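You operate a simulated robot arm through the tools that you are given. There is no shell and no other tool. Be economical: measure what you need, move in short steps, check, and stop when the job is done.

You run a simulated two-armed robot. Do the job below in one go: nothing can be reset, and whatever is moved stays where it is left.

TASK
Take the purple-banded size six duct on the top of the bench under the wall heater and put it away on the low shelf under the damper. Fetch the blue-banded reducer and set it on the counter top before the green fence. Take the teal rubber block and put it on top of the small teal box. Close the yellow-handled drawer. Put the yellow-banded collar on the low shelf of the green side table away on the shelf of the gauge table. Take the teal-banded duct and put it on the shelf of the tray table. Take the green end cap and leave it in the inside of the yellow tray. Put the short channel that says "57" from the top of the roll bench on the top of the fit bench by the damper. Open the teal-handled drawer. Any order will do. Set down upright: purple-banded size six duct, blue-banded reducer, teal-banded duct.

Only the result counts: the job must be done as asked and must still hold three seconds after the hand-in. Knocking over, shifting, dropping, spilling or breaking anything else fails it. Lids that push on must go on centred and level and be pressed home; caps that screw on are set level and turned clockwise until they are tight.

THE ROBOT
Two 7-joint arms with fingered hands on one trunk, on a base that drives. Base frame: it is fixed to the floor where the robot stands at the start and does not move with it; the origin is under the middle of the robot, x ahead of it, y to its left, z up; the surface under the hand at the start is at about z = 90. Lengths are in cm, angles in rad, forces in N, time in s.
The left shoulder is at the start at [6.6, 17.3, 120.3], the right one opposite. With the tool pointing down near the work surface each hand reaches from about 42 to 78 cm from the robot's upright axis, wherever it stands, measured 20 degrees to its own side. Places, roughly: blue-banded reducer [50, -25, 100]; counter top before the green fence (34x20 cm) [66, 260, 86]; green end cap (9x9x9 cm) [-490, 400, 90]; inside of the yellow tray (30x22 cm) [-676, 66, 90]; low shelf under the damper [-680, -140, 40]; purple-banded size six duct [50, 0, 100]; shelf of the gauge table [-160, 390, 30]; shelf of the tray table [-310, 380, 30]; short channel [-700, 175, 100]; small teal box (8x10x7 cm) [30, -330, 100]; teal rubber block (8x5x4 cm) [30, -310, 90]; teal-banded duct [-700, 125, 100]; teal-handled drawer [20, -270, 80]; top of the fit bench by the damper [-690, -150, 90]; yellow-banded collar [-150, -900, 50]; yellow-handled drawer [10, -340, 80]. Payload 3.5 kg a hand.
Tool frame (each hand has its own): the origin (TCP) lies between the finger pads and is the grasp point; the fingertips stand 3 cm ahead of it; z points along the fingers, y is the line along which they close. Largest opening 10.4 cm; the body of the gripper starts 3.5 cm behind the TCP. The gripper is a hand of 3 fingers: y runs from the thumb to the fingers, the wrist lies at [-1.5, -10.4, -17.8] in the tool frame, and closing takes about 1.5 s.
Orientation is that of the tool frame in the base frame, as a unit quaternion [w, x, y, z]. With the fingers straight down and the wrist toward the robot, the tool's x, y and z point along [0, 1, 0], [1, 0, 0] and [0, 0, -1] of the base frame.

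THE INTERFACE
- The arms move only by the tool jog_arm. It takes "left_rows", "right_rows" or both (then of equal length, played together; a hand with none holds still); each is a list of rows, each a list of 6 numbers: the turn, a rotation vector about the base's x, y, z in units of 90 degrees (1.0 is 90 degrees), then the shift along the base's x, y, z in units of 250 mm (1.0 is 250 mm). In form: [[wx, wy, wz, x, y, z], ...]. A call has 1 to 10 rows; each row is the pose to reach, as a shift and turn from the pose commanded when the call began. "left_jaw" and "right_jaw" are, for a hand that has rows, the gripper command, from -1 (shut) to 1 (fully open), values between in proportion, set as the call begins (left out, the last holds). A call with a number of a shift or a turn outside -1 to 1 is refused whole. Rows are played at 5 a second. More than 5 cm and 0.15 rad between two rows, or a gripper value outside its range, and nothing of the call is played. A pose out of reach is approached as far as the arm can. The call stops where the force on the tool passes 40 N (or 10 N more than at its start, if that is more) or the arm is blocked; 0.2 s more then pass. The fingers move at their own pace (about 7.2 cm/s each) and stop on an object; they squeeze with about 33 N. The grip force told is the motor's: it shows also when the fingers shut on nothing. Time passes only in rows, and 0.2 s behind the last, so rows that repeat a pose let the fingers close. The reply holds the time, the measured pose of the TCP, the force on the tool along the base axes, the opening and the grip force, in the units named above and with some noise, with the torque about the TCP (base axes, N m) and any sound that the robot's microphone picked up.
- Cameras (640 x 400 px; columns grow to the right, rows downward): "scene" is now at [14.94, -4.11, 138.4]; the picture's right is [-0.45, -0.89, 0.00], its down [-0.45, 0.23, -0.86] and it looks along [0.77, -0.39, -0.51] (base axes); focal length 214 px, centre (320, 200). "left" rides on the left gripper at [-6.4, -9.4, -11.7] in its tool frame; the picture's right is [-0.72, -0.33, 0.61], its down [0.64, -0.65, 0.40] and it looks along [0.27, 0.68, 0.68] (tool axes); focal length 238 px, centre (320, 200). "right" rides on the right gripper at [6.4, -9.4, -11.7] in its tool frame; the picture's right is [-0.72, 0.33, -0.61], its down [-0.64, -0.65, 0.40] and it looks along [-0.27, 0.68, 0.68] (tool axes); focal length 238 px, centre (320, 200). There is no depth. A picture from a camera that has moved, and an enlarged one, comes with that camera's place and axes in the base frame and with its lens.
- snapshot(camera): a new picture of that camera. The clock stands still meanwhile.
- slide_trunk(by): slides the trunk up (or, below 0, down) by that many cm; the arms and the scene camera ride with it, the base frame stays. It gives what a move gives, with no picture.
- roll_base(legs): drives the robot by 1 to 6 legs, each [ahead, left, turn to the left] in cm, cm and rad, along the robot's own axes; the way and the turn of a leg run together, so that a leg with both is an arc; at most 150 cm and 3.142 rad a leg. The arms and the cameras ride along, it lands a little off, and it stops where it bumps. It gives what a move gives.
- finger_targets(index, middle, thumb_bend, thumb_turn, hand): sets how far each is bent, from 0 (flat) to 100 (curled in); at 30 the hand is open as for a grip, at 70 the pads meet at the TCP. One left out holds its place. A second passes; each finger stops where it meets its share of the squeeze, and holds until it gets a number again. A gripper value or a shape takes the hand back. It gives what a move gives, with no picture; readings hold the bend of each and the force on the fingers (four entries, about 0 where the hand has none), thumb and palm. thumb_turn goes from beside the hand (0) to across from the fingers (100), as for a grip.
- preshape(shape, hand): the hand has 3 fingers and takes this shape, open, in about a second: jaw (thumb against the fingers, like two jaws); tri (thumb and two fingers); tip (a fingertip pinch); poke (one finger out to press); point (the index stretched); flat (the hand flat); cup (the hand cupped); fist (a fist). The gripper value then closes the fingers along that shape, each until it touches; the sizes above hold for jaw. It gives what a move gives, with no picture.
- turn_head(pan, tilt): turns the head with the scene camera to pan (to the left, within 1.501 rad either way) and tilt (down, from -0.506 to 1.204), counted from straight ahead of the robot. It gives what a move gives.
- enlarge(camera, box): a new picture of the part [left, top, right, bottom] of that camera's present view, enlarged. The clock stands still meanwhile.
- job_done(): hands the job in; it is judged then, once.

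Go step by step. Nothing tells you exact positions but the pictures and the camera data: compare them with the known pose of the tool, close in by small moves and look again before you grip or let go. The budget is 483 turns and 230 pictures, counting those below and the enlarged ones. Unless the task says otherwise, let go and move clear before handing in, and close with one line.

The tools are called after "Request:" as a command line: name --argument value ..., lists and objects as JSON in quotes. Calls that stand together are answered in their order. jog_arm: Moves the arms, as the interface text tells. Its arguments: {"type":"object","properties":{"left_rows":{"type":"array","items":{"type":"array","items":{"type":"number"}}},"left_jaw":{"type":"number"},"right_rows":{"type":"array","items":{"type":"array","items":{"type":"number"}}},"right_jaw":{"type":"number"}},"required":[]} The other tools are called the same way: slide_trunk (by) slides the trunk up or down; preshape (shape, hand) gives the hand a shape; finger_targets (index, middle, thumb_bend, thumb_turn, hand) moves the fingers one by one; roll_base (legs) drives the base; turn_head (pan, tilt) turns the head that bears the scene camera; snapshot (camera) takes a picture; enlarge (camera, box) takes an enlarged picture of a part of a camera's view; job_done () hands the job in.

At the start:

```text
clock: 0.0
left_tool_pos: [46.72, 7.17, 119.59]
left_ee_rot: [-0.001, 0.707, 0.707, -0.001]
left_wrist_force: [-0.4, 0.5, -0.1]
left_moment: [0.02, 0.01, 0.01]
left_grip_width: 10.36
left_gripper_force: 0.0
left_shape: jaw
left_bend: [30.0, 30.0, 30.0, 98.0]
left_finger forces: [0.0, 0.1, 0.0, 0.0, 0.0, 0.0]
right_tool_pos: [38.25, -36.42, 124.45]
right_ee_rot: [0.0, 0.706, 0.708, 0.0]
right_wrist_force: [-0.2, -0.2, -0.9]
right_moment: [0.0, 0.02, 0.0]
right_grip_width: 10.39
right_gripper_force: 0.0
right_shape: jaw
right_bend: [30.0, 30.0, 30.0, 98.0]
right_finger forces: [0.0, 0.1, 0.1, 0.1, 0.1, 0.0]
trunk travel left (down, up): [-30.0, 45.4]
robot x, y, heading: [0.16, -0.38, 0.004]
head pan, tilt: [-0.469, 0.532]
```

scene: 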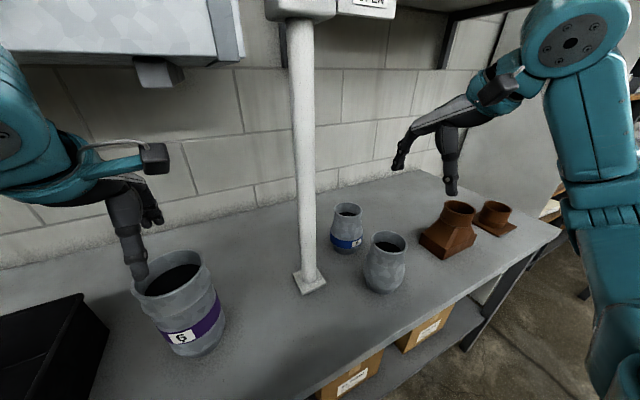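
right: 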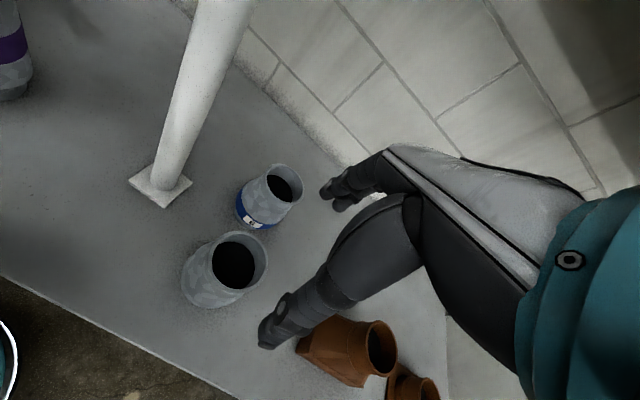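
left: 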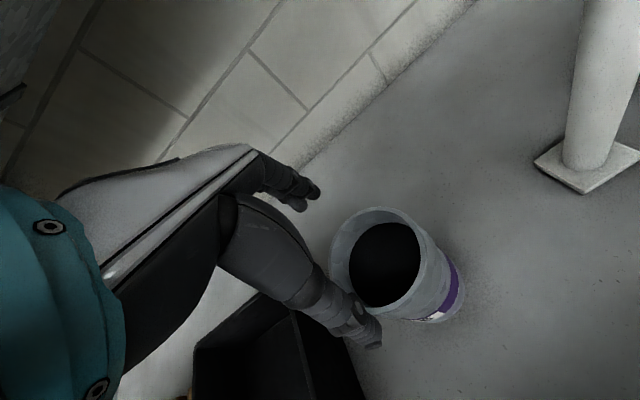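

I see the purple-banded duct at about [50, 7] and the blue-banded reducer near [60, -23]. I'll look closer before gripping either one.

Request:
enlarge --camera "scene" --box '[100, 180, 420, 380]'

Request:
enlarge --camera "right" --box '[120, 140, 360, 330]'

```text
2.00 times, centred on (260, 280) of scene
camera zoom: at [14.94, -4.11, 138.4], right [-0.45, -0.89, 0.0], down [-0.45, 0.23, -0.86], along [0.77, -0.39, -0.51], focal length 429 px, centre (440, 40)
```

zoom: 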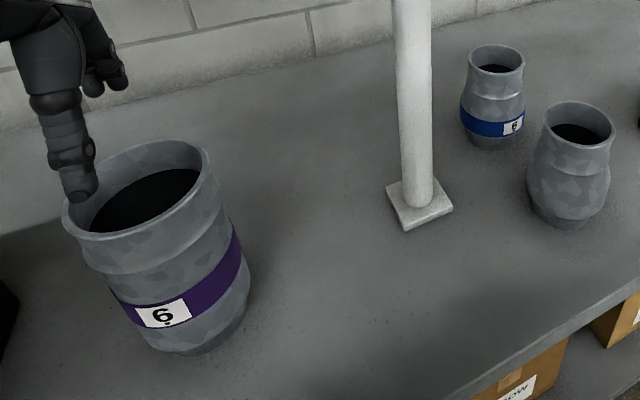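

```text
2.11 times, centred on (240, 235) of right
camera zoom: at [28.96, -29.98, 136.0], right [0.33, -0.72, 0.61], down [-0.65, -0.64, -0.4], along [0.68, -0.27, -0.68], focal length 502 px, centre (488, 126)
```

zoom: 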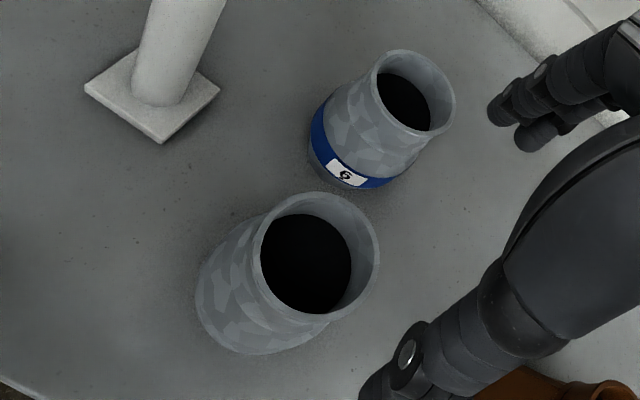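

The duct sits at about [48.6, 7.3] with its rim at z≈108 and is about 12.5 cm wide, so I'll pinch its near wall. The reducer is at about [57, -35] with its top at 104.5. I'll back the base off a little to get a comfortable reach.

Request:
roll_base --legs '[[-8, 0, 0]]'

Request:
snapshot --camera "left"

```text
clock: 1.1
left_tool_pos: [38.8, 7.18, 119.67]
left_ee_rot: [0.001, 0.708, 0.706, 0.0]
left_wrist_force: [-0.1, -0.6, -0.3]
left_moment: [0.0, -0.02, 0.01]
left_grip_width: 10.36
left_gripper_force: 0.1
left_shape: jaw
left_bend: [30.0, 30.0, 30.0, 98.0]
left_finger forces: [0.1, 0.0, 0.0, 0.0, 0.1, 0.0]
right_tool_pos: [30.35, -36.39, 124.4]
right_ee_rot: [0.0, 0.707, 0.707, 0.0]
right_wrist_force: [-0.4, -0.6, -0.1]
right_moment: [0.02, -0.06, -0.02]
right_grip_width: 10.36
right_gripper_force: 0.1
right_shape: jaw
right_bend: [30.0, 30.0, 30.0, 98.0]
right_finger forces: [0.0, 0.1, 0.0, 0.0, 0.1, 0.0]
trunk travel left (down, up): [-30.0, 45.4]
robot x, y, heading: [-8.0, -0.13, -0.0]
head pan, tilt: [-0.469, 0.532]
```

```text
224 pictures are left
camera left: at [29.37, 0.7, 131.32], right [-0.33, -0.72, -0.61], down [-0.65, 0.64, -0.4], along [0.68, 0.27, -0.68], focal length 238 px, centre (320, 200)
```

left: 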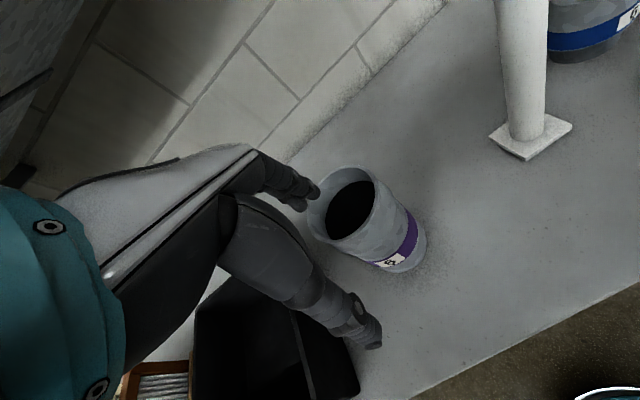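

The left camera puts the rim centre at about [49, 7.3]. I'll move the left hand over the near wall, go down and pinch, with the right hand still parked.

Request:
jog_arm --left_rows '[[0, 0, 0, 0.16, 0.005, 0], [0, 0, 0, 0.16, 0.005, -0.1], [0, 0, 0, 0.16, 0.005, -0.2], [0, 0, 0, 0.16, 0.005, -0.3]]' --left_jaw 1

Request:
snapshot --camera "left"

Request:
snapshot --camera "scene"

```text
clock: 2.1
left_tool_pos: [43.01, 7.15, 112.1]
left_ee_rot: [0.0, 0.708, 0.706, 0.0]
left_wrist_force: [0.8, -0.1, 0.4]
left_moment: [0.02, 0.02, 0.0]
left_grip_width: 10.35
left_gripper_force: 0.1
left_shape: jaw
left_bend: [30.0, 30.0, 30.0, 98.0]
left_finger forces: [0.0, 0.0, 0.1, 0.0, 0.1, 0.1]
right_tool_pos: [30.39, -36.35, 124.4]
right_ee_rot: [0.0, 0.707, 0.707, 0.0]
right_wrist_force: [0.4, 0.4, -0.2]
right_moment: [-0.03, 0.01, 0.01]
right_grip_width: 10.35
right_gripper_force: 0.0
right_shape: jaw
right_bend: [30.0, 30.0, 30.0, 98.0]
right_finger forces: [0.0, 0.1, 0.1, 0.1, 0.0, 0.0]
trunk travel left (down, up): [-30.0, 45.4]
robot x, y, heading: [-7.99, 0.03, -0.004]
head pan, tilt: [-0.469, 0.532]
```

```text
223 pictures are left
camera left: at [33.57, 0.74, 123.83], right [-0.33, -0.72, -0.61], down [-0.65, 0.64, -0.4], along [0.68, 0.27, -0.68], focal length 238 px, centre (320, 200)
```

left: 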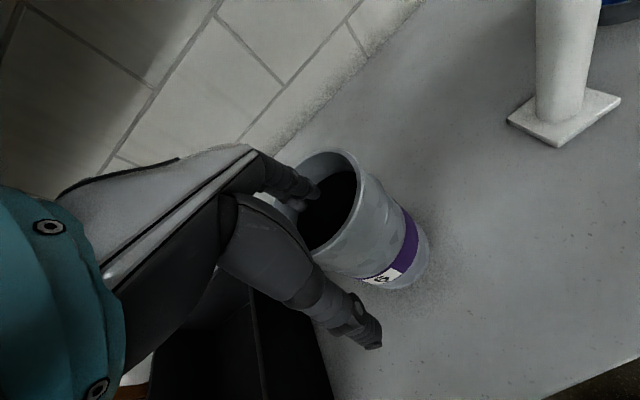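

```text
222 pictures are left
camera scene: at [7.06, -4.11, 138.4], right [-0.45, -0.89, 0.0], down [-0.45, 0.23, -0.86], along [0.77, -0.39, -0.51], focal length 214 px, centre (320, 200)
```

scene: 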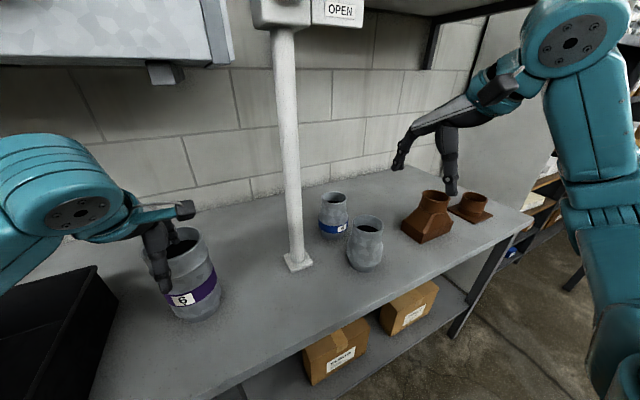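

Fingers are heading inside the rim and the thumb stays outside. I'll lower and close.

Request:
jog_arm --left_rows '[[0, 0, 0, 0, 0, -0.12], [0, 0, 0, 0, 0, -0.24]]'

Request:
snapshot --camera "left"

```text
clock: 2.6
left_tool_pos: [43.35, 7.08, 109.58]
left_ee_rot: [0.021, 0.707, 0.707, 0.009]
left_wrist_force: [-2.0, 0.8, 20.3]
left_moment: [0.27, -1.27, 0.14]
left_grip_width: 10.32
left_gripper_force: 0.1
left_shape: jaw
left_bend: [30.0, 30.0, 30.0, 98.0]
left_finger forces: [0.5, 20.1, 0.1, 0.0, 0.0, 0.0]
right_tool_pos: [30.31, -36.4, 124.43]
right_ee_rot: [0.0, 0.707, 0.707, -0.001]
right_wrist_force: [0.5, -0.5, -0.9]
right_moment: [-0.01, 0.02, 0.01]
right_grip_width: 10.35
right_gripper_force: 0.0
right_shape: jaw
right_bend: [30.0, 30.0, 30.0, 98.0]
right_finger forces: [0.0, 0.0, 0.0, 0.0, 0.0, 0.0]
trunk travel left (down, up): [-30.0, 45.4]
robot x, y, heading: [-7.86, -0.24, -0.002]
head pan, tilt: [-0.469, 0.532]
stopped in row 2 (left hand): the force on the tool passed its limit at 52 N (the readings are from after the stop); the commanded pose is now the measured one
```

```text
221 pictures are left
camera left: at [33.59, 0.83, 120.97], right [-0.3, -0.73, -0.61], down [-0.64, 0.63, -0.44], along [0.71, 0.26, -0.65], focal length 238 px, centre (320, 200)
```

left: 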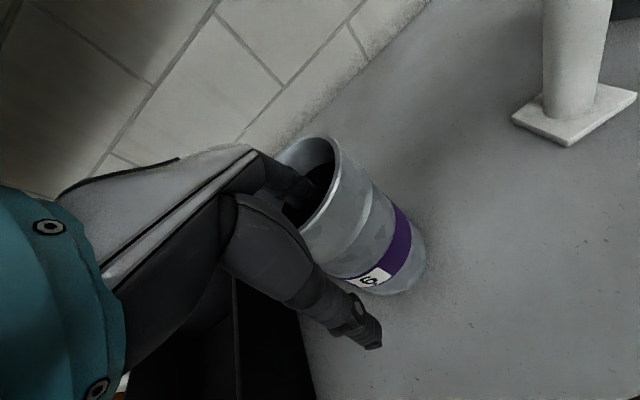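

A finger touched something about 2.5 cm below the rim, so the interior seems to be plugged by a recessed floor. I'll lift slightly, level the hand and pinch there.

Request:
jog_arm --left_rows '[[0.011, 0.027, 0, -0.01, 0.005, 0.02], [0.011, 0.027, 0, -0.01, 0.005, 0.02]]'

Request:
jog_arm --left_rows '[[0, 0, 0, 0, 0, 0], [0, 0, 0, 0, 0, 0], [0, 0, 0, 0, 0, 0], [0, 0, 0, 0, 0, 0], [0, 0, 0, 0, 0, 0], [0, 0, 0, 0, 0, 0], [0, 0, 0, 0, 0, 0], [0, 0, 0, 0, 0, 0]]' --left_jaw -1

Request:
snapshot --camera "left"

```text
clock: 3.2
left_tool_pos: [42.92, 7.18, 109.76]
left_ee_rot: [-0.004, 0.707, 0.707, -0.001]
left_wrist_force: [-1.9, -1.0, 20.6]
left_moment: [0.16, -1.34, 0.0]
left_grip_width: 10.32
left_gripper_force: 0.1
left_shape: jaw
left_bend: [30.0, 30.0, 30.0, 98.0]
left_finger forces: [0.4, 20.6, 0.1, 0.1, 0.0, 0.0]
right_tool_pos: [30.23, -36.26, 124.4]
right_ee_rot: [0.0, 0.707, 0.707, 0.001]
right_wrist_force: [-0.8, 0.1, 0.7]
right_moment: [0.0, -0.03, 0.02]
right_grip_width: 10.33
right_gripper_force: 0.1
right_shape: jaw
right_bend: [30.0, 30.0, 30.0, 98.0]
right_finger forces: [0.1, 0.0, 0.0, 0.0, 0.0, 0.0]
trunk travel left (down, up): [-30.0, 45.4]
robot x, y, heading: [-8.05, 0.3, 0.002]
head pan, tilt: [-0.469, 0.532]
```

```text
clock: 5.0
left_tool_pos: [43.01, 7.24, 110.09]
left_ee_rot: [-0.001, 0.706, 0.708, -0.001]
left_wrist_force: [-3.1, 0.4, 34.1]
left_moment: [0.03, -2.3, -0.06]
left_grip_width: 4.19
left_gripper_force: 33.0
left_shape: jaw
left_bend: [35.0, 30.0, 62.0, 100.0]
left_finger forces: [19.2, 21.6, 0.1, 0.0, 21.0, 0.0]
right_tool_pos: [30.05, -36.35, 124.46]
right_ee_rot: [0.001, 0.707, 0.707, 0.001]
right_wrist_force: [-1.3, -0.1, -0.6]
right_moment: [-0.01, -0.02, -0.04]
right_grip_width: 10.35
right_gripper_force: 0.0
right_shape: jaw
right_bend: [30.0, 30.0, 30.0, 98.0]
right_finger forces: [0.0, 0.1, 0.0, 0.0, 0.1, 0.0]
trunk travel left (down, up): [-30.0, 45.4]
robot x, y, heading: [-7.87, -0.08, -0.001]
head pan, tilt: [-0.469, 0.532]
```

```text
220 pictures are left
camera left: at [33.63, 0.73, 121.76], right [-0.33, -0.72, -0.61], down [-0.65, 0.64, -0.4], along [0.68, 0.27, -0.68], focal length 238 px, centre (320, 200)
```

left: 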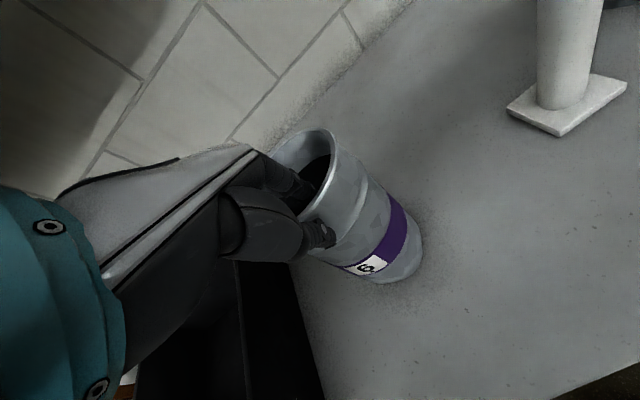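

The fingers are pressing on the inner floor instead of the wall. I'll open, lift until the contact force vanishes, then close again.

Request:
jog_arm --left_rows '[[0, 0, 0, 0, 0, 0], [0, 0, 0, 0, 0, 0], [0, 0, 0, 0, 0, 0], [0, 0, 0, 0, 0, 0], [0, 0, 0, 0, 0, 0.02], [0, 0, 0, 0, 0, 0.04]]' --left_jaw 1

Request:
enlarge --camera "left" --box '[220, 100, 460, 300]'

```text
clock: 6.4
left_tool_pos: [43.29, 7.14, 110.35]
left_ee_rot: [-0.01, 0.708, 0.706, -0.004]
left_wrist_force: [-0.3, 0.3, 0.8]
left_moment: [-0.02, -0.02, -0.02]
left_grip_width: 10.31
left_gripper_force: 0.1
left_shape: jaw
left_bend: [30.0, 30.0, 30.0, 98.0]
left_finger forces: [0.1, 0.6, 0.0, 0.0, 0.0, 0.0]
right_tool_pos: [30.36, -36.37, 124.45]
right_ee_rot: [-0.001, 0.707, 0.708, 0.001]
right_wrist_force: [-0.1, 0.3, 0.3]
right_moment: [-0.01, -0.04, -0.02]
right_grip_width: 10.37
right_gripper_force: 0.0
right_shape: jaw
right_bend: [30.0, 30.0, 30.0, 98.0]
right_finger forces: [0.0, 0.1, 0.1, 0.0, 0.0, 0.1]
trunk travel left (down, up): [-30.0, 45.4]
robot x, y, heading: [-7.86, 0.26, -0.003]
head pan, tilt: [-0.469, 0.532]
```

```text
2.00 times, centred on (340, 200) of left
camera zoom: at [34.01, 0.69, 122.16], right [-0.34, -0.71, -0.61], down [-0.66, 0.64, -0.39], along [0.67, 0.27, -0.69], focal length 477 px, centre (280, 200)
```

zoom: 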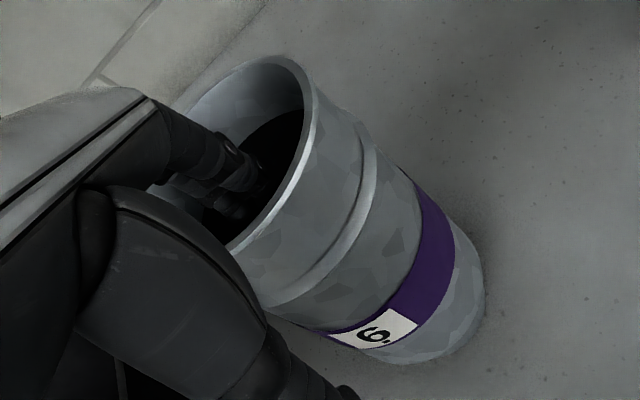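

Fingers are inside, just over the floor. I'll lift another 4 mm and close.

Request:
jog_arm --left_rows '[[0.0, 0.0, 0, 0, 0, 0.016], [0, 0, 0, 0, 0, 0.016]]'

Request:
jog_arm --left_rows '[[0, 0, 0, 0, 0, 0], [0, 0, 0, 0, 0, 0], [0, 0, 0, 0, 0, 0], [0, 0, 0, 0, 0, 0], [0, 0, 0, 0, 0, 0], [0, 0, 0, 0, 0, 0], [0, 0, 0, 0, 0, 0], [0, 0, 0, 0, 0, 0]]' --left_jaw -1

Request:
enlarge --camera "left" --box '[220, 100, 460, 300]'

```text
clock: 7.0
left_tool_pos: [43.18, 7.28, 110.95]
left_ee_rot: [-0.007, 0.707, 0.707, -0.003]
left_wrist_force: [-0.3, 0.0, 0.0]
left_moment: [0.0, 0.01, -0.01]
left_grip_width: 10.37
left_gripper_force: 0.1
left_shape: jaw
left_bend: [30.0, 30.0, 30.0, 98.0]
left_finger forces: [0.0, 0.1, 0.1, 0.0, 0.0, 0.0]
right_tool_pos: [30.5, -36.54, 124.29]
right_ee_rot: [0.0, 0.707, 0.707, 0.0]
right_wrist_force: [0.4, -0.2, -0.4]
right_moment: [-0.01, 0.03, 0.01]
right_grip_width: 10.37
right_gripper_force: 0.1
right_shape: jaw
right_bend: [30.0, 30.0, 30.0, 98.0]
right_finger forces: [0.0, 0.0, 0.0, 0.1, 0.0, 0.0]
trunk travel left (down, up): [-30.0, 45.4]
robot x, y, heading: [-7.5, -0.12, -0.006]
head pan, tilt: [-0.469, 0.532]
```

```text
clock: 8.8
left_tool_pos: [43.17, 7.09, 110.91]
left_ee_rot: [-0.005, 0.707, 0.708, -0.003]
left_wrist_force: [-0.5, 0.2, 0.8]
left_moment: [-0.04, -0.07, -0.01]
left_grip_width: 0.0
left_gripper_force: 33.2
left_shape: jaw
left_bend: [70.0, 70.0, 70.0, 100.0]
left_finger forces: [19.6, 9.6, 0.0, 0.1, 29.3, 0.1]
right_tool_pos: [30.41, -36.49, 124.44]
right_ee_rot: [-0.001, 0.706, 0.708, -0.001]
right_wrist_force: [-0.9, -0.3, 0.6]
right_moment: [0.02, -0.03, 0.01]
right_grip_width: 10.34
right_gripper_force: 0.1
right_shape: jaw
right_bend: [30.0, 30.0, 30.0, 98.0]
right_finger forces: [0.0, 0.0, 0.0, 0.0, 0.1, 0.0]
trunk travel left (down, up): [-30.0, 45.4]
robot x, y, heading: [-7.62, -0.04, -0.006]
head pan, tilt: [-0.469, 0.532]
```

```text
2.00 times, centred on (340, 200) of left
camera zoom: at [33.95, 0.68, 122.74], right [-0.33, -0.72, -0.61], down [-0.66, 0.64, -0.39], along [0.68, 0.27, -0.69], focal length 477 px, centre (280, 200)
```

zoom: 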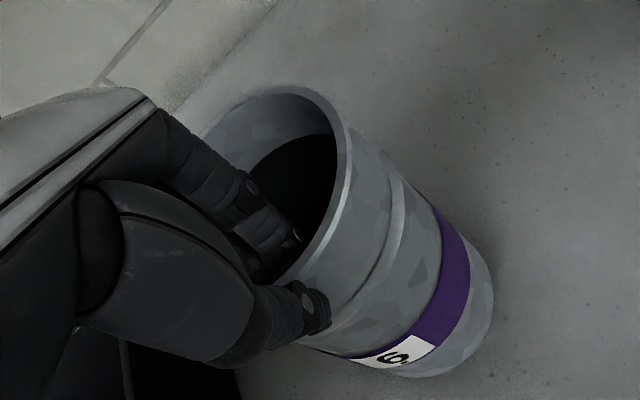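

The jaw reads 0 with the thumb outside the wall and the fingers inside, so the wall may simply be thin. I'll do a small test lift.

Request:
jog_arm --left_rows '[[0, 0, 0, 0, 0, 0.04], [0, 0, 0, 0, 0, 0.1]]'

Request:
snapshot --camera "left"

```text
clock: 9.4
left_tool_pos: [43.34, 7.32, 113.38]
left_ee_rot: [-0.006, 0.707, 0.707, -0.003]
left_wrist_force: [0.3, -0.5, -2.9]
left_moment: [0.0, -0.03, 0.0]
left_grip_width: 0.01
left_gripper_force: 32.8
left_shape: jaw
left_bend: [70.0, 70.0, 71.0, 100.0]
left_finger forces: [21.9, 10.8, 0.1, 0.0, 31.6, 0.1]
right_tool_pos: [30.49, -36.46, 124.4]
right_ee_rot: [0.0, 0.707, 0.707, 0.0]
right_wrist_force: [-0.3, 0.1, 0.3]
right_moment: [-0.04, 0.01, -0.01]
right_grip_width: 10.35
right_gripper_force: 0.1
right_shape: jaw
right_bend: [30.0, 30.0, 30.0, 98.0]
right_finger forces: [0.0, 0.1, 0.0, 0.0, 0.0, 0.0]
trunk travel left (down, up): [-30.0, 45.4]
robot x, y, heading: [-8.09, 0.31, -0.001]
head pan, tilt: [-0.469, 0.532]
```

```text
217 pictures are left
camera left: at [34.03, 0.79, 125.18], right [-0.33, -0.72, -0.61], down [-0.66, 0.64, -0.39], along [0.68, 0.27, -0.69], focal length 238 px, centre (320, 200)
```

left: 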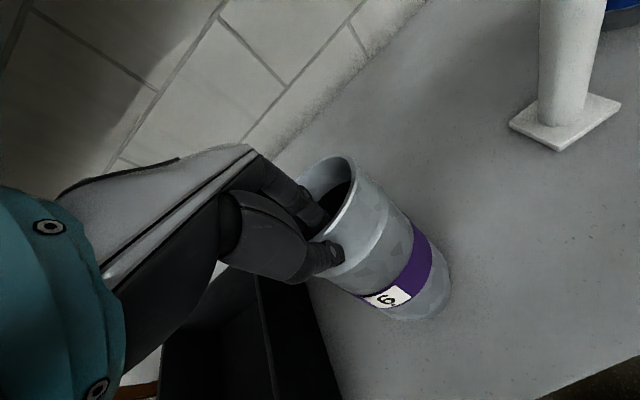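

There's a load of about 3 N on the wrist, so something is hanging on. I'll check from the scene camera, aimed at the duct.

Request:
turn_head --pan 0.1 --tilt 0.6

Request:
snapshot --camera "scene"

```text
clock: 10.4
left_tool_pos: [43.32, 7.2, 113.37]
left_ee_rot: [-0.006, 0.707, 0.707, -0.003]
left_wrist_force: [0.0, 0.2, -3.0]
left_moment: [0.03, 0.12, 0.03]
left_grip_width: 0.0
left_gripper_force: 33.5
left_shape: jaw
left_bend: [70.0, 70.0, 71.0, 100.0]
left_finger forces: [22.2, 10.9, 0.0, 0.0, 32.2, 0.1]
right_tool_pos: [30.47, -36.38, 124.38]
right_ee_rot: [-0.001, 0.707, 0.707, -0.001]
right_wrist_force: [0.9, -0.5, 0.4]
right_moment: [0.03, 0.01, 0.02]
right_grip_width: 10.33
right_gripper_force: 0.0
right_shape: jaw
right_bend: [30.0, 30.0, 30.0, 98.0]
right_finger forces: [0.0, 0.1, 0.1, 0.0, 0.1, 0.0]
trunk travel left (down, up): [-30.0, 45.4]
robot x, y, heading: [-7.97, -0.13, 0.003]
head pan, tilt: [0.099, 0.6]
```

```text
216 pictures are left
camera scene: at [7.86, 0.83, 137.79], right [0.1, -1.0, 0.0], down [-0.56, -0.05, -0.82], along [0.82, 0.08, -0.57], focal length 214 px, centre (320, 200)
```

scene: 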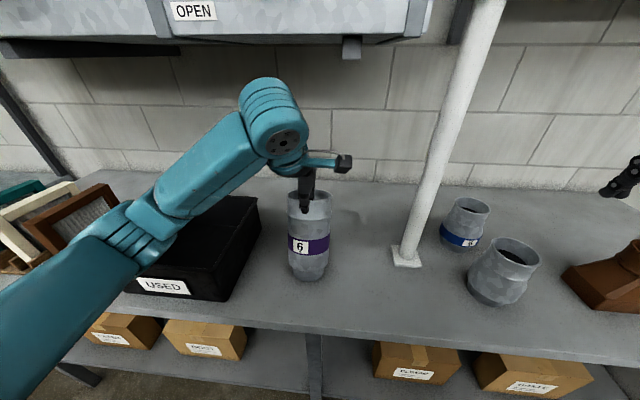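

Request:
jog_arm --left_rows '[[0, 0, 0, 0, 0, 0.1], [0, 0, 0, 0, 0, 0.2]]'

Request:
enlarge --camera "scene" --box '[200, 80, 440, 300]'

Request:
snapshot --camera "left"

```text
clock: 11.0
left_tool_pos: [43.33, 7.43, 118.41]
left_ee_rot: [-0.005, 0.707, 0.707, -0.003]
left_wrist_force: [0.0, -0.4, -3.5]
left_moment: [-0.02, 0.06, 0.04]
left_grip_width: 0.0
left_gripper_force: 32.8
left_shape: jaw
left_bend: [70.0, 70.0, 71.0, 100.0]
left_finger forces: [22.0, 10.9, 0.0, 0.1, 32.1, 0.1]
right_tool_pos: [30.47, -36.47, 124.41]
right_ee_rot: [-0.001, 0.707, 0.707, 0.0]
right_wrist_force: [-0.6, 0.5, 0.0]
right_moment: [0.02, 0.05, 0.0]
right_grip_width: 10.35
right_gripper_force: 0.0
right_shape: jaw
right_bend: [30.0, 30.0, 30.0, 98.0]
right_finger forces: [0.1, 0.0, 0.0, 0.0, 0.0, 0.1]
trunk travel left (down, up): [-30.0, 45.4]
robot x, y, heading: [-7.76, 0.05, -0.003]
head pan, tilt: [0.099, 0.6]
```

```text
1.82 times, centred on (320, 190) of scene
camera zoom: at [7.84, 0.83, 137.79], right [0.1, -1.0, 0.0], down [-0.56, -0.06, -0.83], along [0.82, 0.08, -0.57], focal length 390 px, centre (320, 218)
```

zoom: 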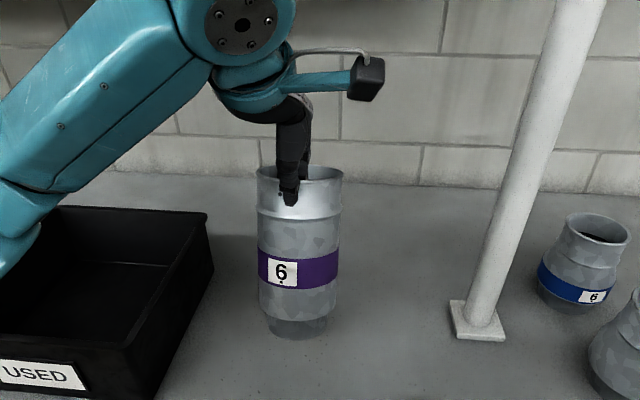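

```text
214 pictures are left
camera left: at [34.0, 0.88, 130.18], right [-0.33, -0.72, -0.61], down [-0.66, 0.64, -0.39], along [0.68, 0.27, -0.69], focal length 238 px, centre (320, 200)
```

left: 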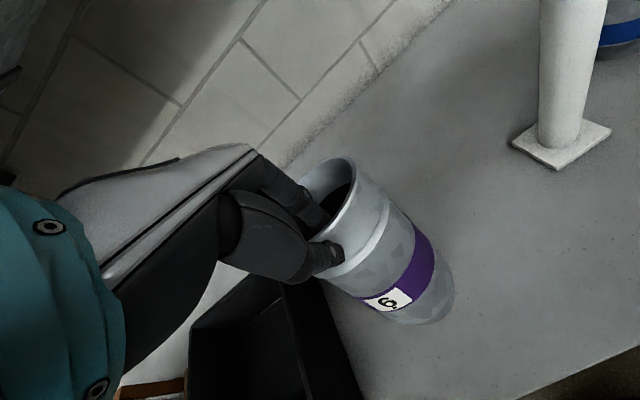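

The duct is lifted and weighs about 3.5 N. It hangs slightly tilted, which I'll correct at placement. Now the right hand goes over the blue-banded reducer at [57.2, -34.8].

Request:
jog_arm --right_rows '[[0, 0, 0, 0.18, 0.02, 0], [0, 0, 0, 0.36, 0.03, 0], [0, 0, 0, 0.54, 0.04, 0], [0, 0, 0, 0.72, 0.05, 0], [0, 0, 0, 0.9, 0.06, 0], [0, 0, 0, 1.0, 0.065, -0.1], [0, 0, 0, 1.0, 0.065, -0.25], [0, 0, 0, 1.0, 0.065, -0.4]]' --right_jaw 1

Request:
snapshot --camera "right"

```text
clock: 12.8
left_tool_pos: [43.25, 7.25, 118.44]
left_ee_rot: [-0.005, 0.707, 0.707, -0.003]
left_wrist_force: [0.0, 0.7, -3.9]
left_moment: [-0.04, 0.05, 0.01]
left_grip_width: 0.0
left_gripper_force: 32.9
left_shape: jaw
left_bend: [70.0, 70.0, 71.0, 100.0]
left_finger forces: [22.0, 10.8, 0.1, 0.0, 32.0, 0.0]
right_tool_pos: [55.38, -34.79, 114.35]
right_ee_rot: [0.001, 0.707, 0.708, 0.0]
right_wrist_force: [-0.1, -1.3, 0.0]
right_moment: [-0.02, 0.04, 0.02]
right_grip_width: 10.36
right_gripper_force: 0.1
right_shape: jaw
right_bend: [30.0, 30.0, 30.0, 98.0]
right_finger forces: [0.1, 0.0, 0.0, 0.0, 0.0, 0.1]
trunk travel left (down, up): [-30.0, 45.4]
robot x, y, heading: [-7.36, 0.0, -0.002]
head pan, tilt: [0.099, 0.6]
```

```text
213 pictures are left
camera right: at [46.05, -28.38, 126.04], right [0.33, -0.72, 0.61], down [-0.65, -0.64, -0.4], along [0.68, -0.27, -0.68], focal length 238 px, centre (320, 200)
```

right: 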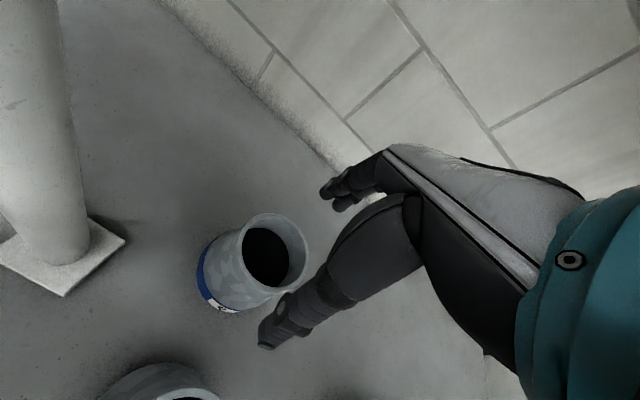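

The right camera confirms the rim centre at [57.3, -34.8]. I'll centre, lower and close.

Request:
jog_arm --right_rows '[[0, 0, 0, 0.076, 0, 0], [0, 0, 0, 0.076, 0, -0.15], [0, 0, 0, 0.076, 0, -0.3], [0, 0, 0, 0.076, 0, -0.42], [0, 0, 0, 0.076, 0, -0.5]]'

Request:
snapshot --camera "right"

```text
clock: 14.0
left_tool_pos: [43.23, 7.5, 118.57]
left_ee_rot: [-0.005, 0.707, 0.707, -0.003]
left_wrist_force: [0.1, 0.2, -3.6]
left_moment: [0.01, 0.0, 0.0]
left_grip_width: 0.0
left_gripper_force: 32.8
left_shape: jaw
left_bend: [70.0, 70.0, 71.0, 100.0]
left_finger forces: [22.1, 10.9, 0.0, 0.0, 32.1, 0.0]
right_tool_pos: [57.31, -34.78, 101.98]
right_ee_rot: [0.002, 0.707, 0.707, 0.002]
right_wrist_force: [1.4, 0.2, 9.4]
right_moment: [0.01, -0.02, 0.01]
right_grip_width: 10.39
right_gripper_force: 0.0
right_shape: jaw
right_bend: [29.0, 30.0, 30.0, 97.0]
right_finger forces: [6.0, 0.0, 0.0, 0.1, 3.4, 0.0]
trunk travel left (down, up): [-30.0, 45.4]
robot x, y, heading: [-7.82, -0.28, -0.001]
head pan, tilt: [0.099, 0.6]
```

```text
212 pictures are left
camera right: at [47.79, -28.23, 113.65], right [0.32, -0.72, 0.62], down [-0.65, -0.64, -0.41], along [0.69, -0.27, -0.67], focal length 238 px, centre (320, 200)
```

right: 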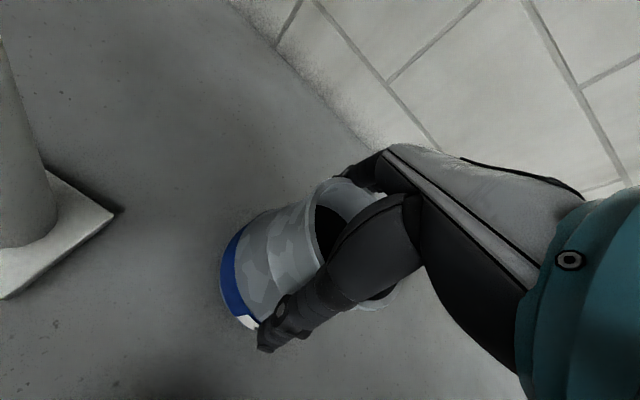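

The fingertips just touch the bulge, which is a good height. Closing.

Request:
jog_arm --right_rows '[[0, 0, 0, 0, 0, 0.03], [0, 0, 0, 0, 0, 0.03], [0, 0, 0, 0, 0, 0.03], [0, 0, 0, 0, 0, 0.03], [0, 0, 0, 0, 0, 0.03], [0, 0, 0, 0, 0, 0.03], [0, 0, 0, 0, 0, 0.03], [0, 0, 0, 0, 0, 0.03]]' --right_jaw -1

Request:
jog_arm --right_rows '[[0, 0, 0, 0, 0, 0.05], [0, 0, 0, 0, 0, 0.2], [0, 0, 0, 0, 0, 0.4], [0, 0, 0, 0, 0, 0.6]]'

Request:
snapshot --camera "right"

```text
clock: 15.8
left_tool_pos: [43.29, 7.43, 118.39]
left_ee_rot: [-0.006, 0.707, 0.707, -0.002]
left_wrist_force: [-0.2, 0.6, -3.6]
left_moment: [0.0, 0.07, 0.03]
left_grip_width: 0.02
left_gripper_force: 32.6
left_shape: jaw
left_bend: [70.0, 70.0, 71.0, 100.0]
left_finger forces: [22.1, 11.0, 0.0, 0.0, 31.9, 0.0]
right_tool_pos: [57.27, -34.6, 102.45]
right_ee_rot: [-0.001, 0.707, 0.707, -0.001]
right_wrist_force: [0.4, 0.7, -2.9]
right_moment: [0.05, -0.02, -0.05]
right_grip_width: 7.5
right_gripper_force: 32.7
right_shape: jaw
right_bend: [31.0, 39.0, 54.0, 98.0]
right_finger forces: [19.1, 15.8, 0.0, 0.0, 36.1, 0.0]
trunk travel left (down, up): [-30.0, 45.4]
robot x, y, heading: [-7.56, 0.05, -0.003]
head pan, tilt: [0.099, 0.6]
```

```text
clock: 16.8
left_tool_pos: [43.21, 7.44, 118.51]
left_ee_rot: [-0.006, 0.708, 0.707, -0.004]
left_wrist_force: [-0.3, 0.1, -3.2]
left_moment: [-0.01, 0.05, 0.01]
left_grip_width: 0.0
left_gripper_force: 33.2
left_shape: jaw
left_bend: [70.0, 70.0, 71.0, 100.0]
left_finger forces: [22.1, 10.9, 0.0, 0.0, 31.9, 0.0]
right_tool_pos: [57.44, -34.81, 118.12]
right_ee_rot: [0.0, 0.707, 0.707, -0.001]
right_wrist_force: [0.5, 0.1, -2.8]
right_moment: [0.02, 0.0, 0.02]
right_grip_width: 7.51
right_gripper_force: 32.6
right_shape: jaw
right_bend: [31.0, 39.0, 54.0, 98.0]
right_finger forces: [18.7, 15.8, 0.0, 0.0, 35.7, 0.0]
trunk travel left (down, up): [-30.0, 45.4]
robot x, y, heading: [-7.64, -0.21, -0.002]
head pan, tilt: [0.099, 0.6]
```

```text
211 pictures are left
camera right: at [48.07, -28.3, 129.77], right [0.33, -0.72, 0.61], down [-0.65, -0.64, -0.4], along [0.68, -0.27, -0.68], focal length 238 px, centre (320, 200)
```

right: 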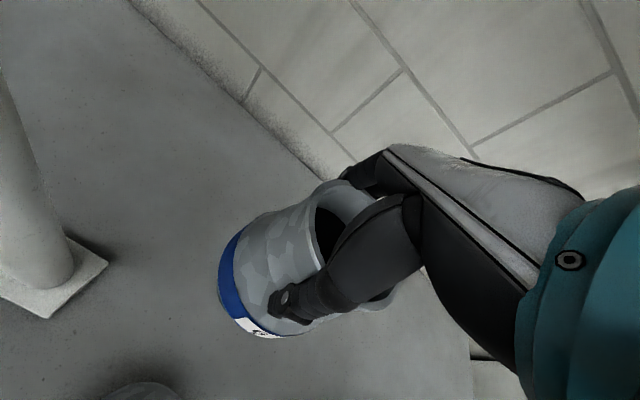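

Both objects are held. I'll back away from the bench and look around to plan the way to the counter at [66, 260].

Request:
roll_base --legs '[[-50, 0, 0]]'

Request:
turn_head --pan 1.2 --tilt 0.35

Request:
snapshot --camera "scene"

```text
clock: 18.7
left_tool_pos: [24.95, 7.08, 118.26]
left_ee_rot: [-0.007, 0.708, 0.706, -0.004]
left_wrist_force: [-1.6, 0.3, -3.4]
left_moment: [0.02, 0.13, 0.02]
left_grip_width: 0.03
left_gripper_force: 33.1
left_shape: jaw
left_bend: [70.0, 70.0, 71.0, 100.0]
left_finger forces: [22.1, 11.1, 0.0, 0.0, 32.7, 0.0]
right_tool_pos: [38.75, -35.08, 117.89]
right_ee_rot: [-0.001, 0.709, 0.706, -0.001]
right_wrist_force: [-0.5, 0.2, -2.1]
right_moment: [-0.01, -0.02, -0.01]
right_grip_width: 7.51
right_gripper_force: 32.8
right_shape: jaw
right_bend: [31.0, 39.0, 54.0, 98.0]
right_finger forces: [18.5, 16.0, 0.0, 0.0, 35.5, 0.1]
trunk travel left (down, up): [-30.0, 45.4]
robot x, y, heading: [-26.21, 0.28, -0.009]
head pan, tilt: [0.099, 0.6]
stopped in leg 1: the robot was blocked; the commanded pose is now the measured one
```

```text
clock: 20.1
left_tool_pos: [25.06, 7.08, 118.27]
left_ee_rot: [-0.007, 0.708, 0.706, -0.004]
left_wrist_force: [-0.1, -0.3, -3.2]
left_moment: [0.03, 0.02, 0.01]
left_grip_width: 0.02
left_gripper_force: 32.9
left_shape: jaw
left_bend: [70.0, 70.0, 71.0, 100.0]
left_finger forces: [21.8, 11.0, 0.0, 0.0, 31.2, 0.0]
right_tool_pos: [38.89, -35.02, 117.83]
right_ee_rot: [-0.002, 0.709, 0.705, -0.002]
right_wrist_force: [0.2, 0.1, -2.2]
right_moment: [0.06, 0.02, -0.01]
right_grip_width: 7.49
right_gripper_force: 32.7
right_shape: jaw
right_bend: [31.0, 39.0, 54.0, 98.0]
right_finger forces: [18.3, 16.0, 0.1, 0.0, 35.5, 0.1]
trunk travel left (down, up): [-30.0, 45.4]
robot x, y, heading: [-26.22, 0.58, -0.006]
head pan, tilt: [1.201, 0.351]
```

```text
210 pictures are left
camera scene: at [-15.8, 8.63, 140.06], right [0.93, -0.37, 0.0], down [-0.13, -0.32, -0.94], along [0.35, 0.87, -0.34], focal length 214 px, centre (320, 200)
```

scene: 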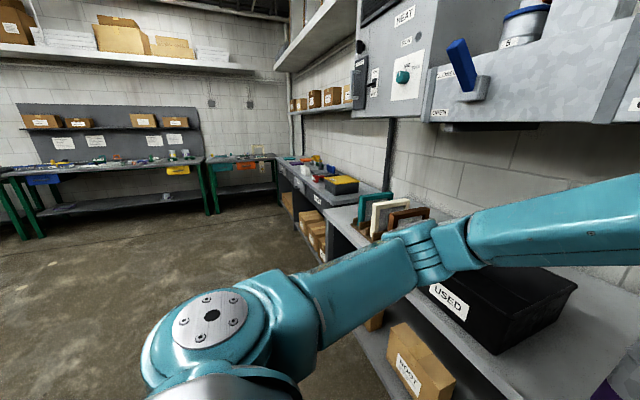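

Something behind blocked the base. I'll look down on the left and right before driving.

Request:
turn_head --pan 1.5 --tilt 0.7

Request:
snapshot --camera "scene"

Request:
turn_head --pan -1.5 --tilt 0.5

Request:
snapshot --camera "scene"

```text
clock: 20.9
left_tool_pos: [25.07, 7.12, 118.22]
left_ee_rot: [-0.007, 0.708, 0.706, -0.004]
left_wrist_force: [-0.6, -1.0, -3.0]
left_moment: [0.01, 0.09, -0.06]
left_grip_width: 0.0
left_gripper_force: 32.8
left_shape: jaw
left_bend: [70.0, 70.0, 71.0, 100.0]
left_finger forces: [21.9, 10.9, 0.0, 0.0, 31.3, 0.1]
right_tool_pos: [38.91, -35.04, 117.88]
right_ee_rot: [-0.002, 0.709, 0.705, -0.001]
right_wrist_force: [0.0, 0.7, -1.6]
right_moment: [0.03, -0.02, -0.02]
right_grip_width: 7.49
right_gripper_force: 32.8
right_shape: jaw
right_bend: [31.0, 39.0, 54.0, 98.0]
right_finger forces: [18.4, 16.0, 0.1, 0.0, 35.5, 0.1]
trunk travel left (down, up): [-30.0, 45.4]
robot x, y, heading: [-26.33, -0.03, -0.006]
head pan, tilt: [1.499, 0.7]
```

```text
209 pictures are left
camera scene: at [-18.56, 8.45, 136.93], right [1.0, -0.08, 0.0], down [-0.05, -0.64, -0.77], along [0.06, 0.76, -0.64], focal length 214 px, centre (320, 200)
```

scene: 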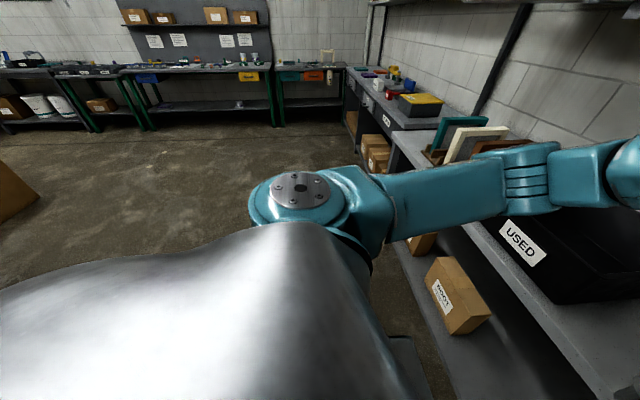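

```text
clock: 23.5
left_tool_pos: [25.05, 7.12, 118.25]
left_ee_rot: [-0.007, 0.708, 0.706, -0.004]
left_wrist_force: [0.1, 1.0, -4.2]
left_moment: [0.03, 0.04, 0.03]
left_grip_width: 0.0
left_gripper_force: 32.9
left_shape: jaw
left_bend: [70.0, 70.0, 71.0, 100.0]
left_finger forces: [21.8, 11.0, 0.1, 0.0, 31.2, 0.0]
right_tool_pos: [38.94, -35.01, 117.96]
right_ee_rot: [-0.002, 0.709, 0.705, -0.002]
right_wrist_force: [0.2, -0.8, -2.3]
right_moment: [0.02, -0.02, -0.01]
right_grip_width: 7.5
right_gripper_force: 33.0
right_shape: jaw
right_bend: [31.0, 39.0, 54.0, 98.0]
right_finger forces: [18.4, 16.1, 0.1, 0.0, 35.5, 0.0]
trunk travel left (down, up): [-30.0, 45.4]
robot x, y, heading: [-26.15, -0.06, -0.009]
head pan, tilt: [-1.499, 0.499]
```

```text
208 pictures are left
camera scene: at [-18.65, -9.1, 138.69], right [-1.0, -0.06, 0.0], down [-0.03, 0.48, -0.88], along [0.06, -0.88, -0.48], focal length 214 px, centre (320, 200)
```

scene: 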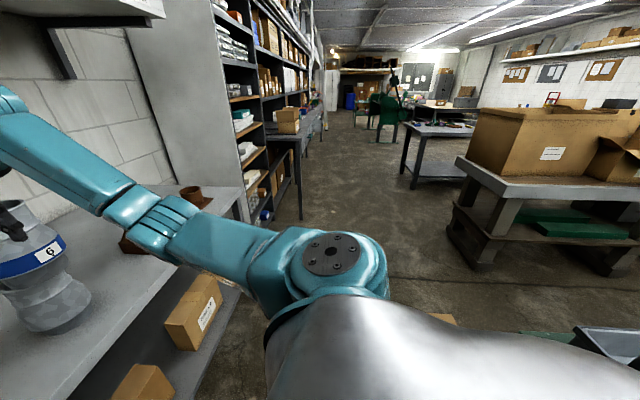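

There is clutter behind me and the bench ahead, but the left is open floor. I'll retract the right hand, raise the trunk and strafe left along the bench.

Request:
jog_arm --right_rows '[[0, 0, 0, -0.15, 0, 0.05], [0, 0, 0, -0.3, 0, 0.1], [0, 0, 0, -0.45, 0, 0.15], [0, 0, 0, -0.6, 0, 0.2], [0, 0, 0, -0.72, 0, 0.2]]' --left_rows '[[0, 0, 0, 0, 0, 0.05], [0, 0, 0, 0, 0, 0.1], [0, 0, 0, 0, 0, 0.15], [0, 0, 0, 0, 0, 0.2], [0, 0, 0, -0.06, 0, 0.2]]'

Request:
slide_trunk --by 12

Request:
turn_head --pan 1.1 --tilt 0.5

Request:
snapshot --camera "scene"

```text
clock: 24.7
left_tool_pos: [23.66, 7.05, 123.48]
left_ee_rot: [-0.006, 0.708, 0.706, -0.003]
left_wrist_force: [0.2, 0.1, -2.9]
left_moment: [-0.02, 0.03, -0.02]
left_grip_width: 0.0
left_gripper_force: 33.2
left_shape: jaw
left_bend: [70.0, 70.0, 71.0, 100.0]
left_finger forces: [21.7, 11.1, 0.0, 0.0, 31.3, 0.0]
right_tool_pos: [21.02, -35.05, 122.54]
right_ee_rot: [-0.002, 0.709, 0.705, -0.002]
right_wrist_force: [1.1, -0.3, -1.6]
right_moment: [0.02, -0.01, 0.01]
right_grip_width: 7.48
right_gripper_force: 32.8
right_shape: jaw
right_bend: [32.0, 39.0, 54.0, 98.0]
right_finger forces: [17.9, 16.1, 0.0, 0.0, 34.7, 0.0]
trunk travel left (down, up): [-30.0, 45.4]
robot x, y, heading: [-25.96, -0.42, -0.005]
head pan, tilt: [-1.499, 0.499]
```

```text
clock: 26.2
left_tool_pos: [23.61, 7.18, 135.22]
left_ee_rot: [-0.007, 0.709, 0.706, -0.003]
left_wrist_force: [-0.5, -0.9, -3.7]
left_moment: [-0.02, 0.04, 0.02]
left_grip_width: 0.01
left_gripper_force: 33.0
left_shape: jaw
left_bend: [70.0, 70.0, 71.0, 100.0]
left_finger forces: [21.8, 11.1, 0.0, 0.1, 31.2, 0.0]
right_tool_pos: [21.0, -35.05, 134.76]
right_ee_rot: [-0.002, 0.709, 0.705, -0.003]
right_wrist_force: [-0.3, 0.4, -2.7]
right_moment: [0.06, 0.02, 0.03]
right_grip_width: 7.51
right_gripper_force: 33.0
right_shape: jaw
right_bend: [32.0, 39.0, 54.0, 98.0]
right_finger forces: [17.8, 16.0, 0.0, 0.0, 34.5, 0.0]
trunk travel left (down, up): [-42.0, 33.4]
robot x, y, heading: [-26.3, -0.18, -0.006]
head pan, tilt: [-1.499, 0.499]
```

```text
clock: 28.5
left_tool_pos: [23.58, 7.2, 135.35]
left_ee_rot: [-0.007, 0.708, 0.706, -0.003]
left_wrist_force: [-0.9, 0.2, -3.6]
left_moment: [0.01, 0.06, 0.03]
left_grip_width: 0.0
left_gripper_force: 33.0
left_shape: jaw
left_bend: [70.0, 70.0, 71.0, 100.0]
left_finger forces: [21.8, 11.2, 0.1, 0.0, 31.5, 0.0]
right_tool_pos: [20.89, -35.1, 134.87]
right_ee_rot: [-0.002, 0.709, 0.705, -0.002]
right_wrist_force: [-1.1, 0.3, -2.9]
right_moment: [0.03, -0.01, 0.02]
right_grip_width: 7.46
right_gripper_force: 32.7
right_shape: jaw
right_bend: [32.0, 39.0, 54.0, 98.0]
right_finger forces: [17.8, 16.0, 0.0, 0.0, 34.5, 0.1]
trunk travel left (down, up): [-42.0, 33.4]
robot x, y, heading: [-26.07, 0.17, -0.006]
head pan, tilt: [1.1, 0.499]
```

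```text
207 pictures are left
camera scene: at [-18.55, 8.07, 150.83], right [0.89, -0.46, 0.0], down [-0.22, -0.42, -0.88], along [0.4, 0.78, -0.48], focal length 214 px, centre (320, 200)
```

scene: 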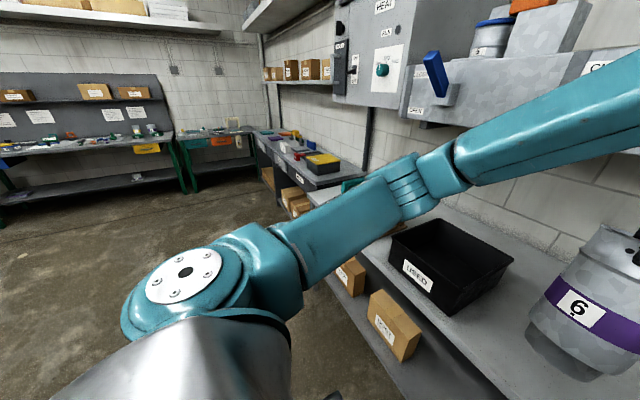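

The way left is clear at this height. Strafing left in two legs, then looking at the counter.

Request:
roll_base --legs '[[0, 120, 0], [0, 90, 0]]'

Request:
turn_head --pan 0.5 --tilt 0.5

Request:
snapshot --camera "scene"

```text
clock: 39.1
left_tool_pos: [29.73, 218.92, 135.36]
left_ee_rot: [-0.007, 0.721, 0.693, -0.003]
left_wrist_force: [-0.7, 0.5, -3.8]
left_moment: [0.01, 0.07, -0.01]
left_grip_width: 0.0
left_gripper_force: 32.8
left_shape: jaw
left_bend: [70.0, 70.0, 71.0, 100.0]
left_finger forces: [21.8, 11.1, 0.1, 0.1, 31.5, 0.0]
right_tool_pos: [25.59, 176.81, 134.9]
right_ee_rot: [-0.002, 0.722, 0.692, -0.002]
right_wrist_force: [-0.2, -0.1, -2.2]
right_moment: [0.0, 0.0, 0.04]
right_grip_width: 7.47
right_gripper_force: 33.1
right_shape: jaw
right_bend: [32.0, 39.0, 54.0, 98.0]
right_finger forces: [17.6, 16.0, 0.1, 0.0, 34.4, 0.1]
trunk travel left (down, up): [-42.0, 33.4]
robot x, y, heading: [-20.08, 213.76, -0.046]
head pan, tilt: [1.1, 0.499]
```

```text
clock: 40.1
left_tool_pos: [29.74, 218.97, 135.29]
left_ee_rot: [-0.007, 0.722, 0.692, -0.005]
left_wrist_force: [0.5, -0.1, -4.0]
left_moment: [-0.02, 0.04, -0.02]
left_grip_width: 0.0
left_gripper_force: 32.6
left_shape: jaw
left_bend: [70.0, 70.0, 71.0, 100.0]
left_finger forces: [21.8, 11.2, 0.0, 0.1, 31.5, 0.1]
right_tool_pos: [25.58, 176.81, 134.76]
right_ee_rot: [-0.001, 0.723, 0.691, -0.002]
right_wrist_force: [-0.7, -0.7, -2.6]
right_moment: [0.05, 0.01, -0.02]
right_grip_width: 7.48
right_gripper_force: 33.1
right_shape: jaw
right_bend: [32.0, 39.0, 54.0, 98.0]
right_finger forces: [17.8, 15.9, 0.0, 0.0, 34.4, 0.0]
trunk travel left (down, up): [-42.0, 33.4]
robot x, y, heading: [-19.96, 213.62, -0.041]
head pan, tilt: [0.499, 0.499]
```

```text
206 pictures are left
camera scene: at [-8.56, 217.51, 150.83], right [0.44, -0.9, 0.0], down [-0.43, -0.21, -0.88], along [0.79, 0.39, -0.48], focal length 214 px, centre (320, 200)
```

scene: 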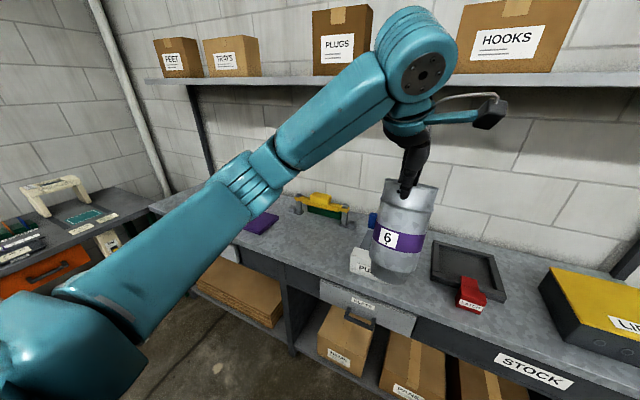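

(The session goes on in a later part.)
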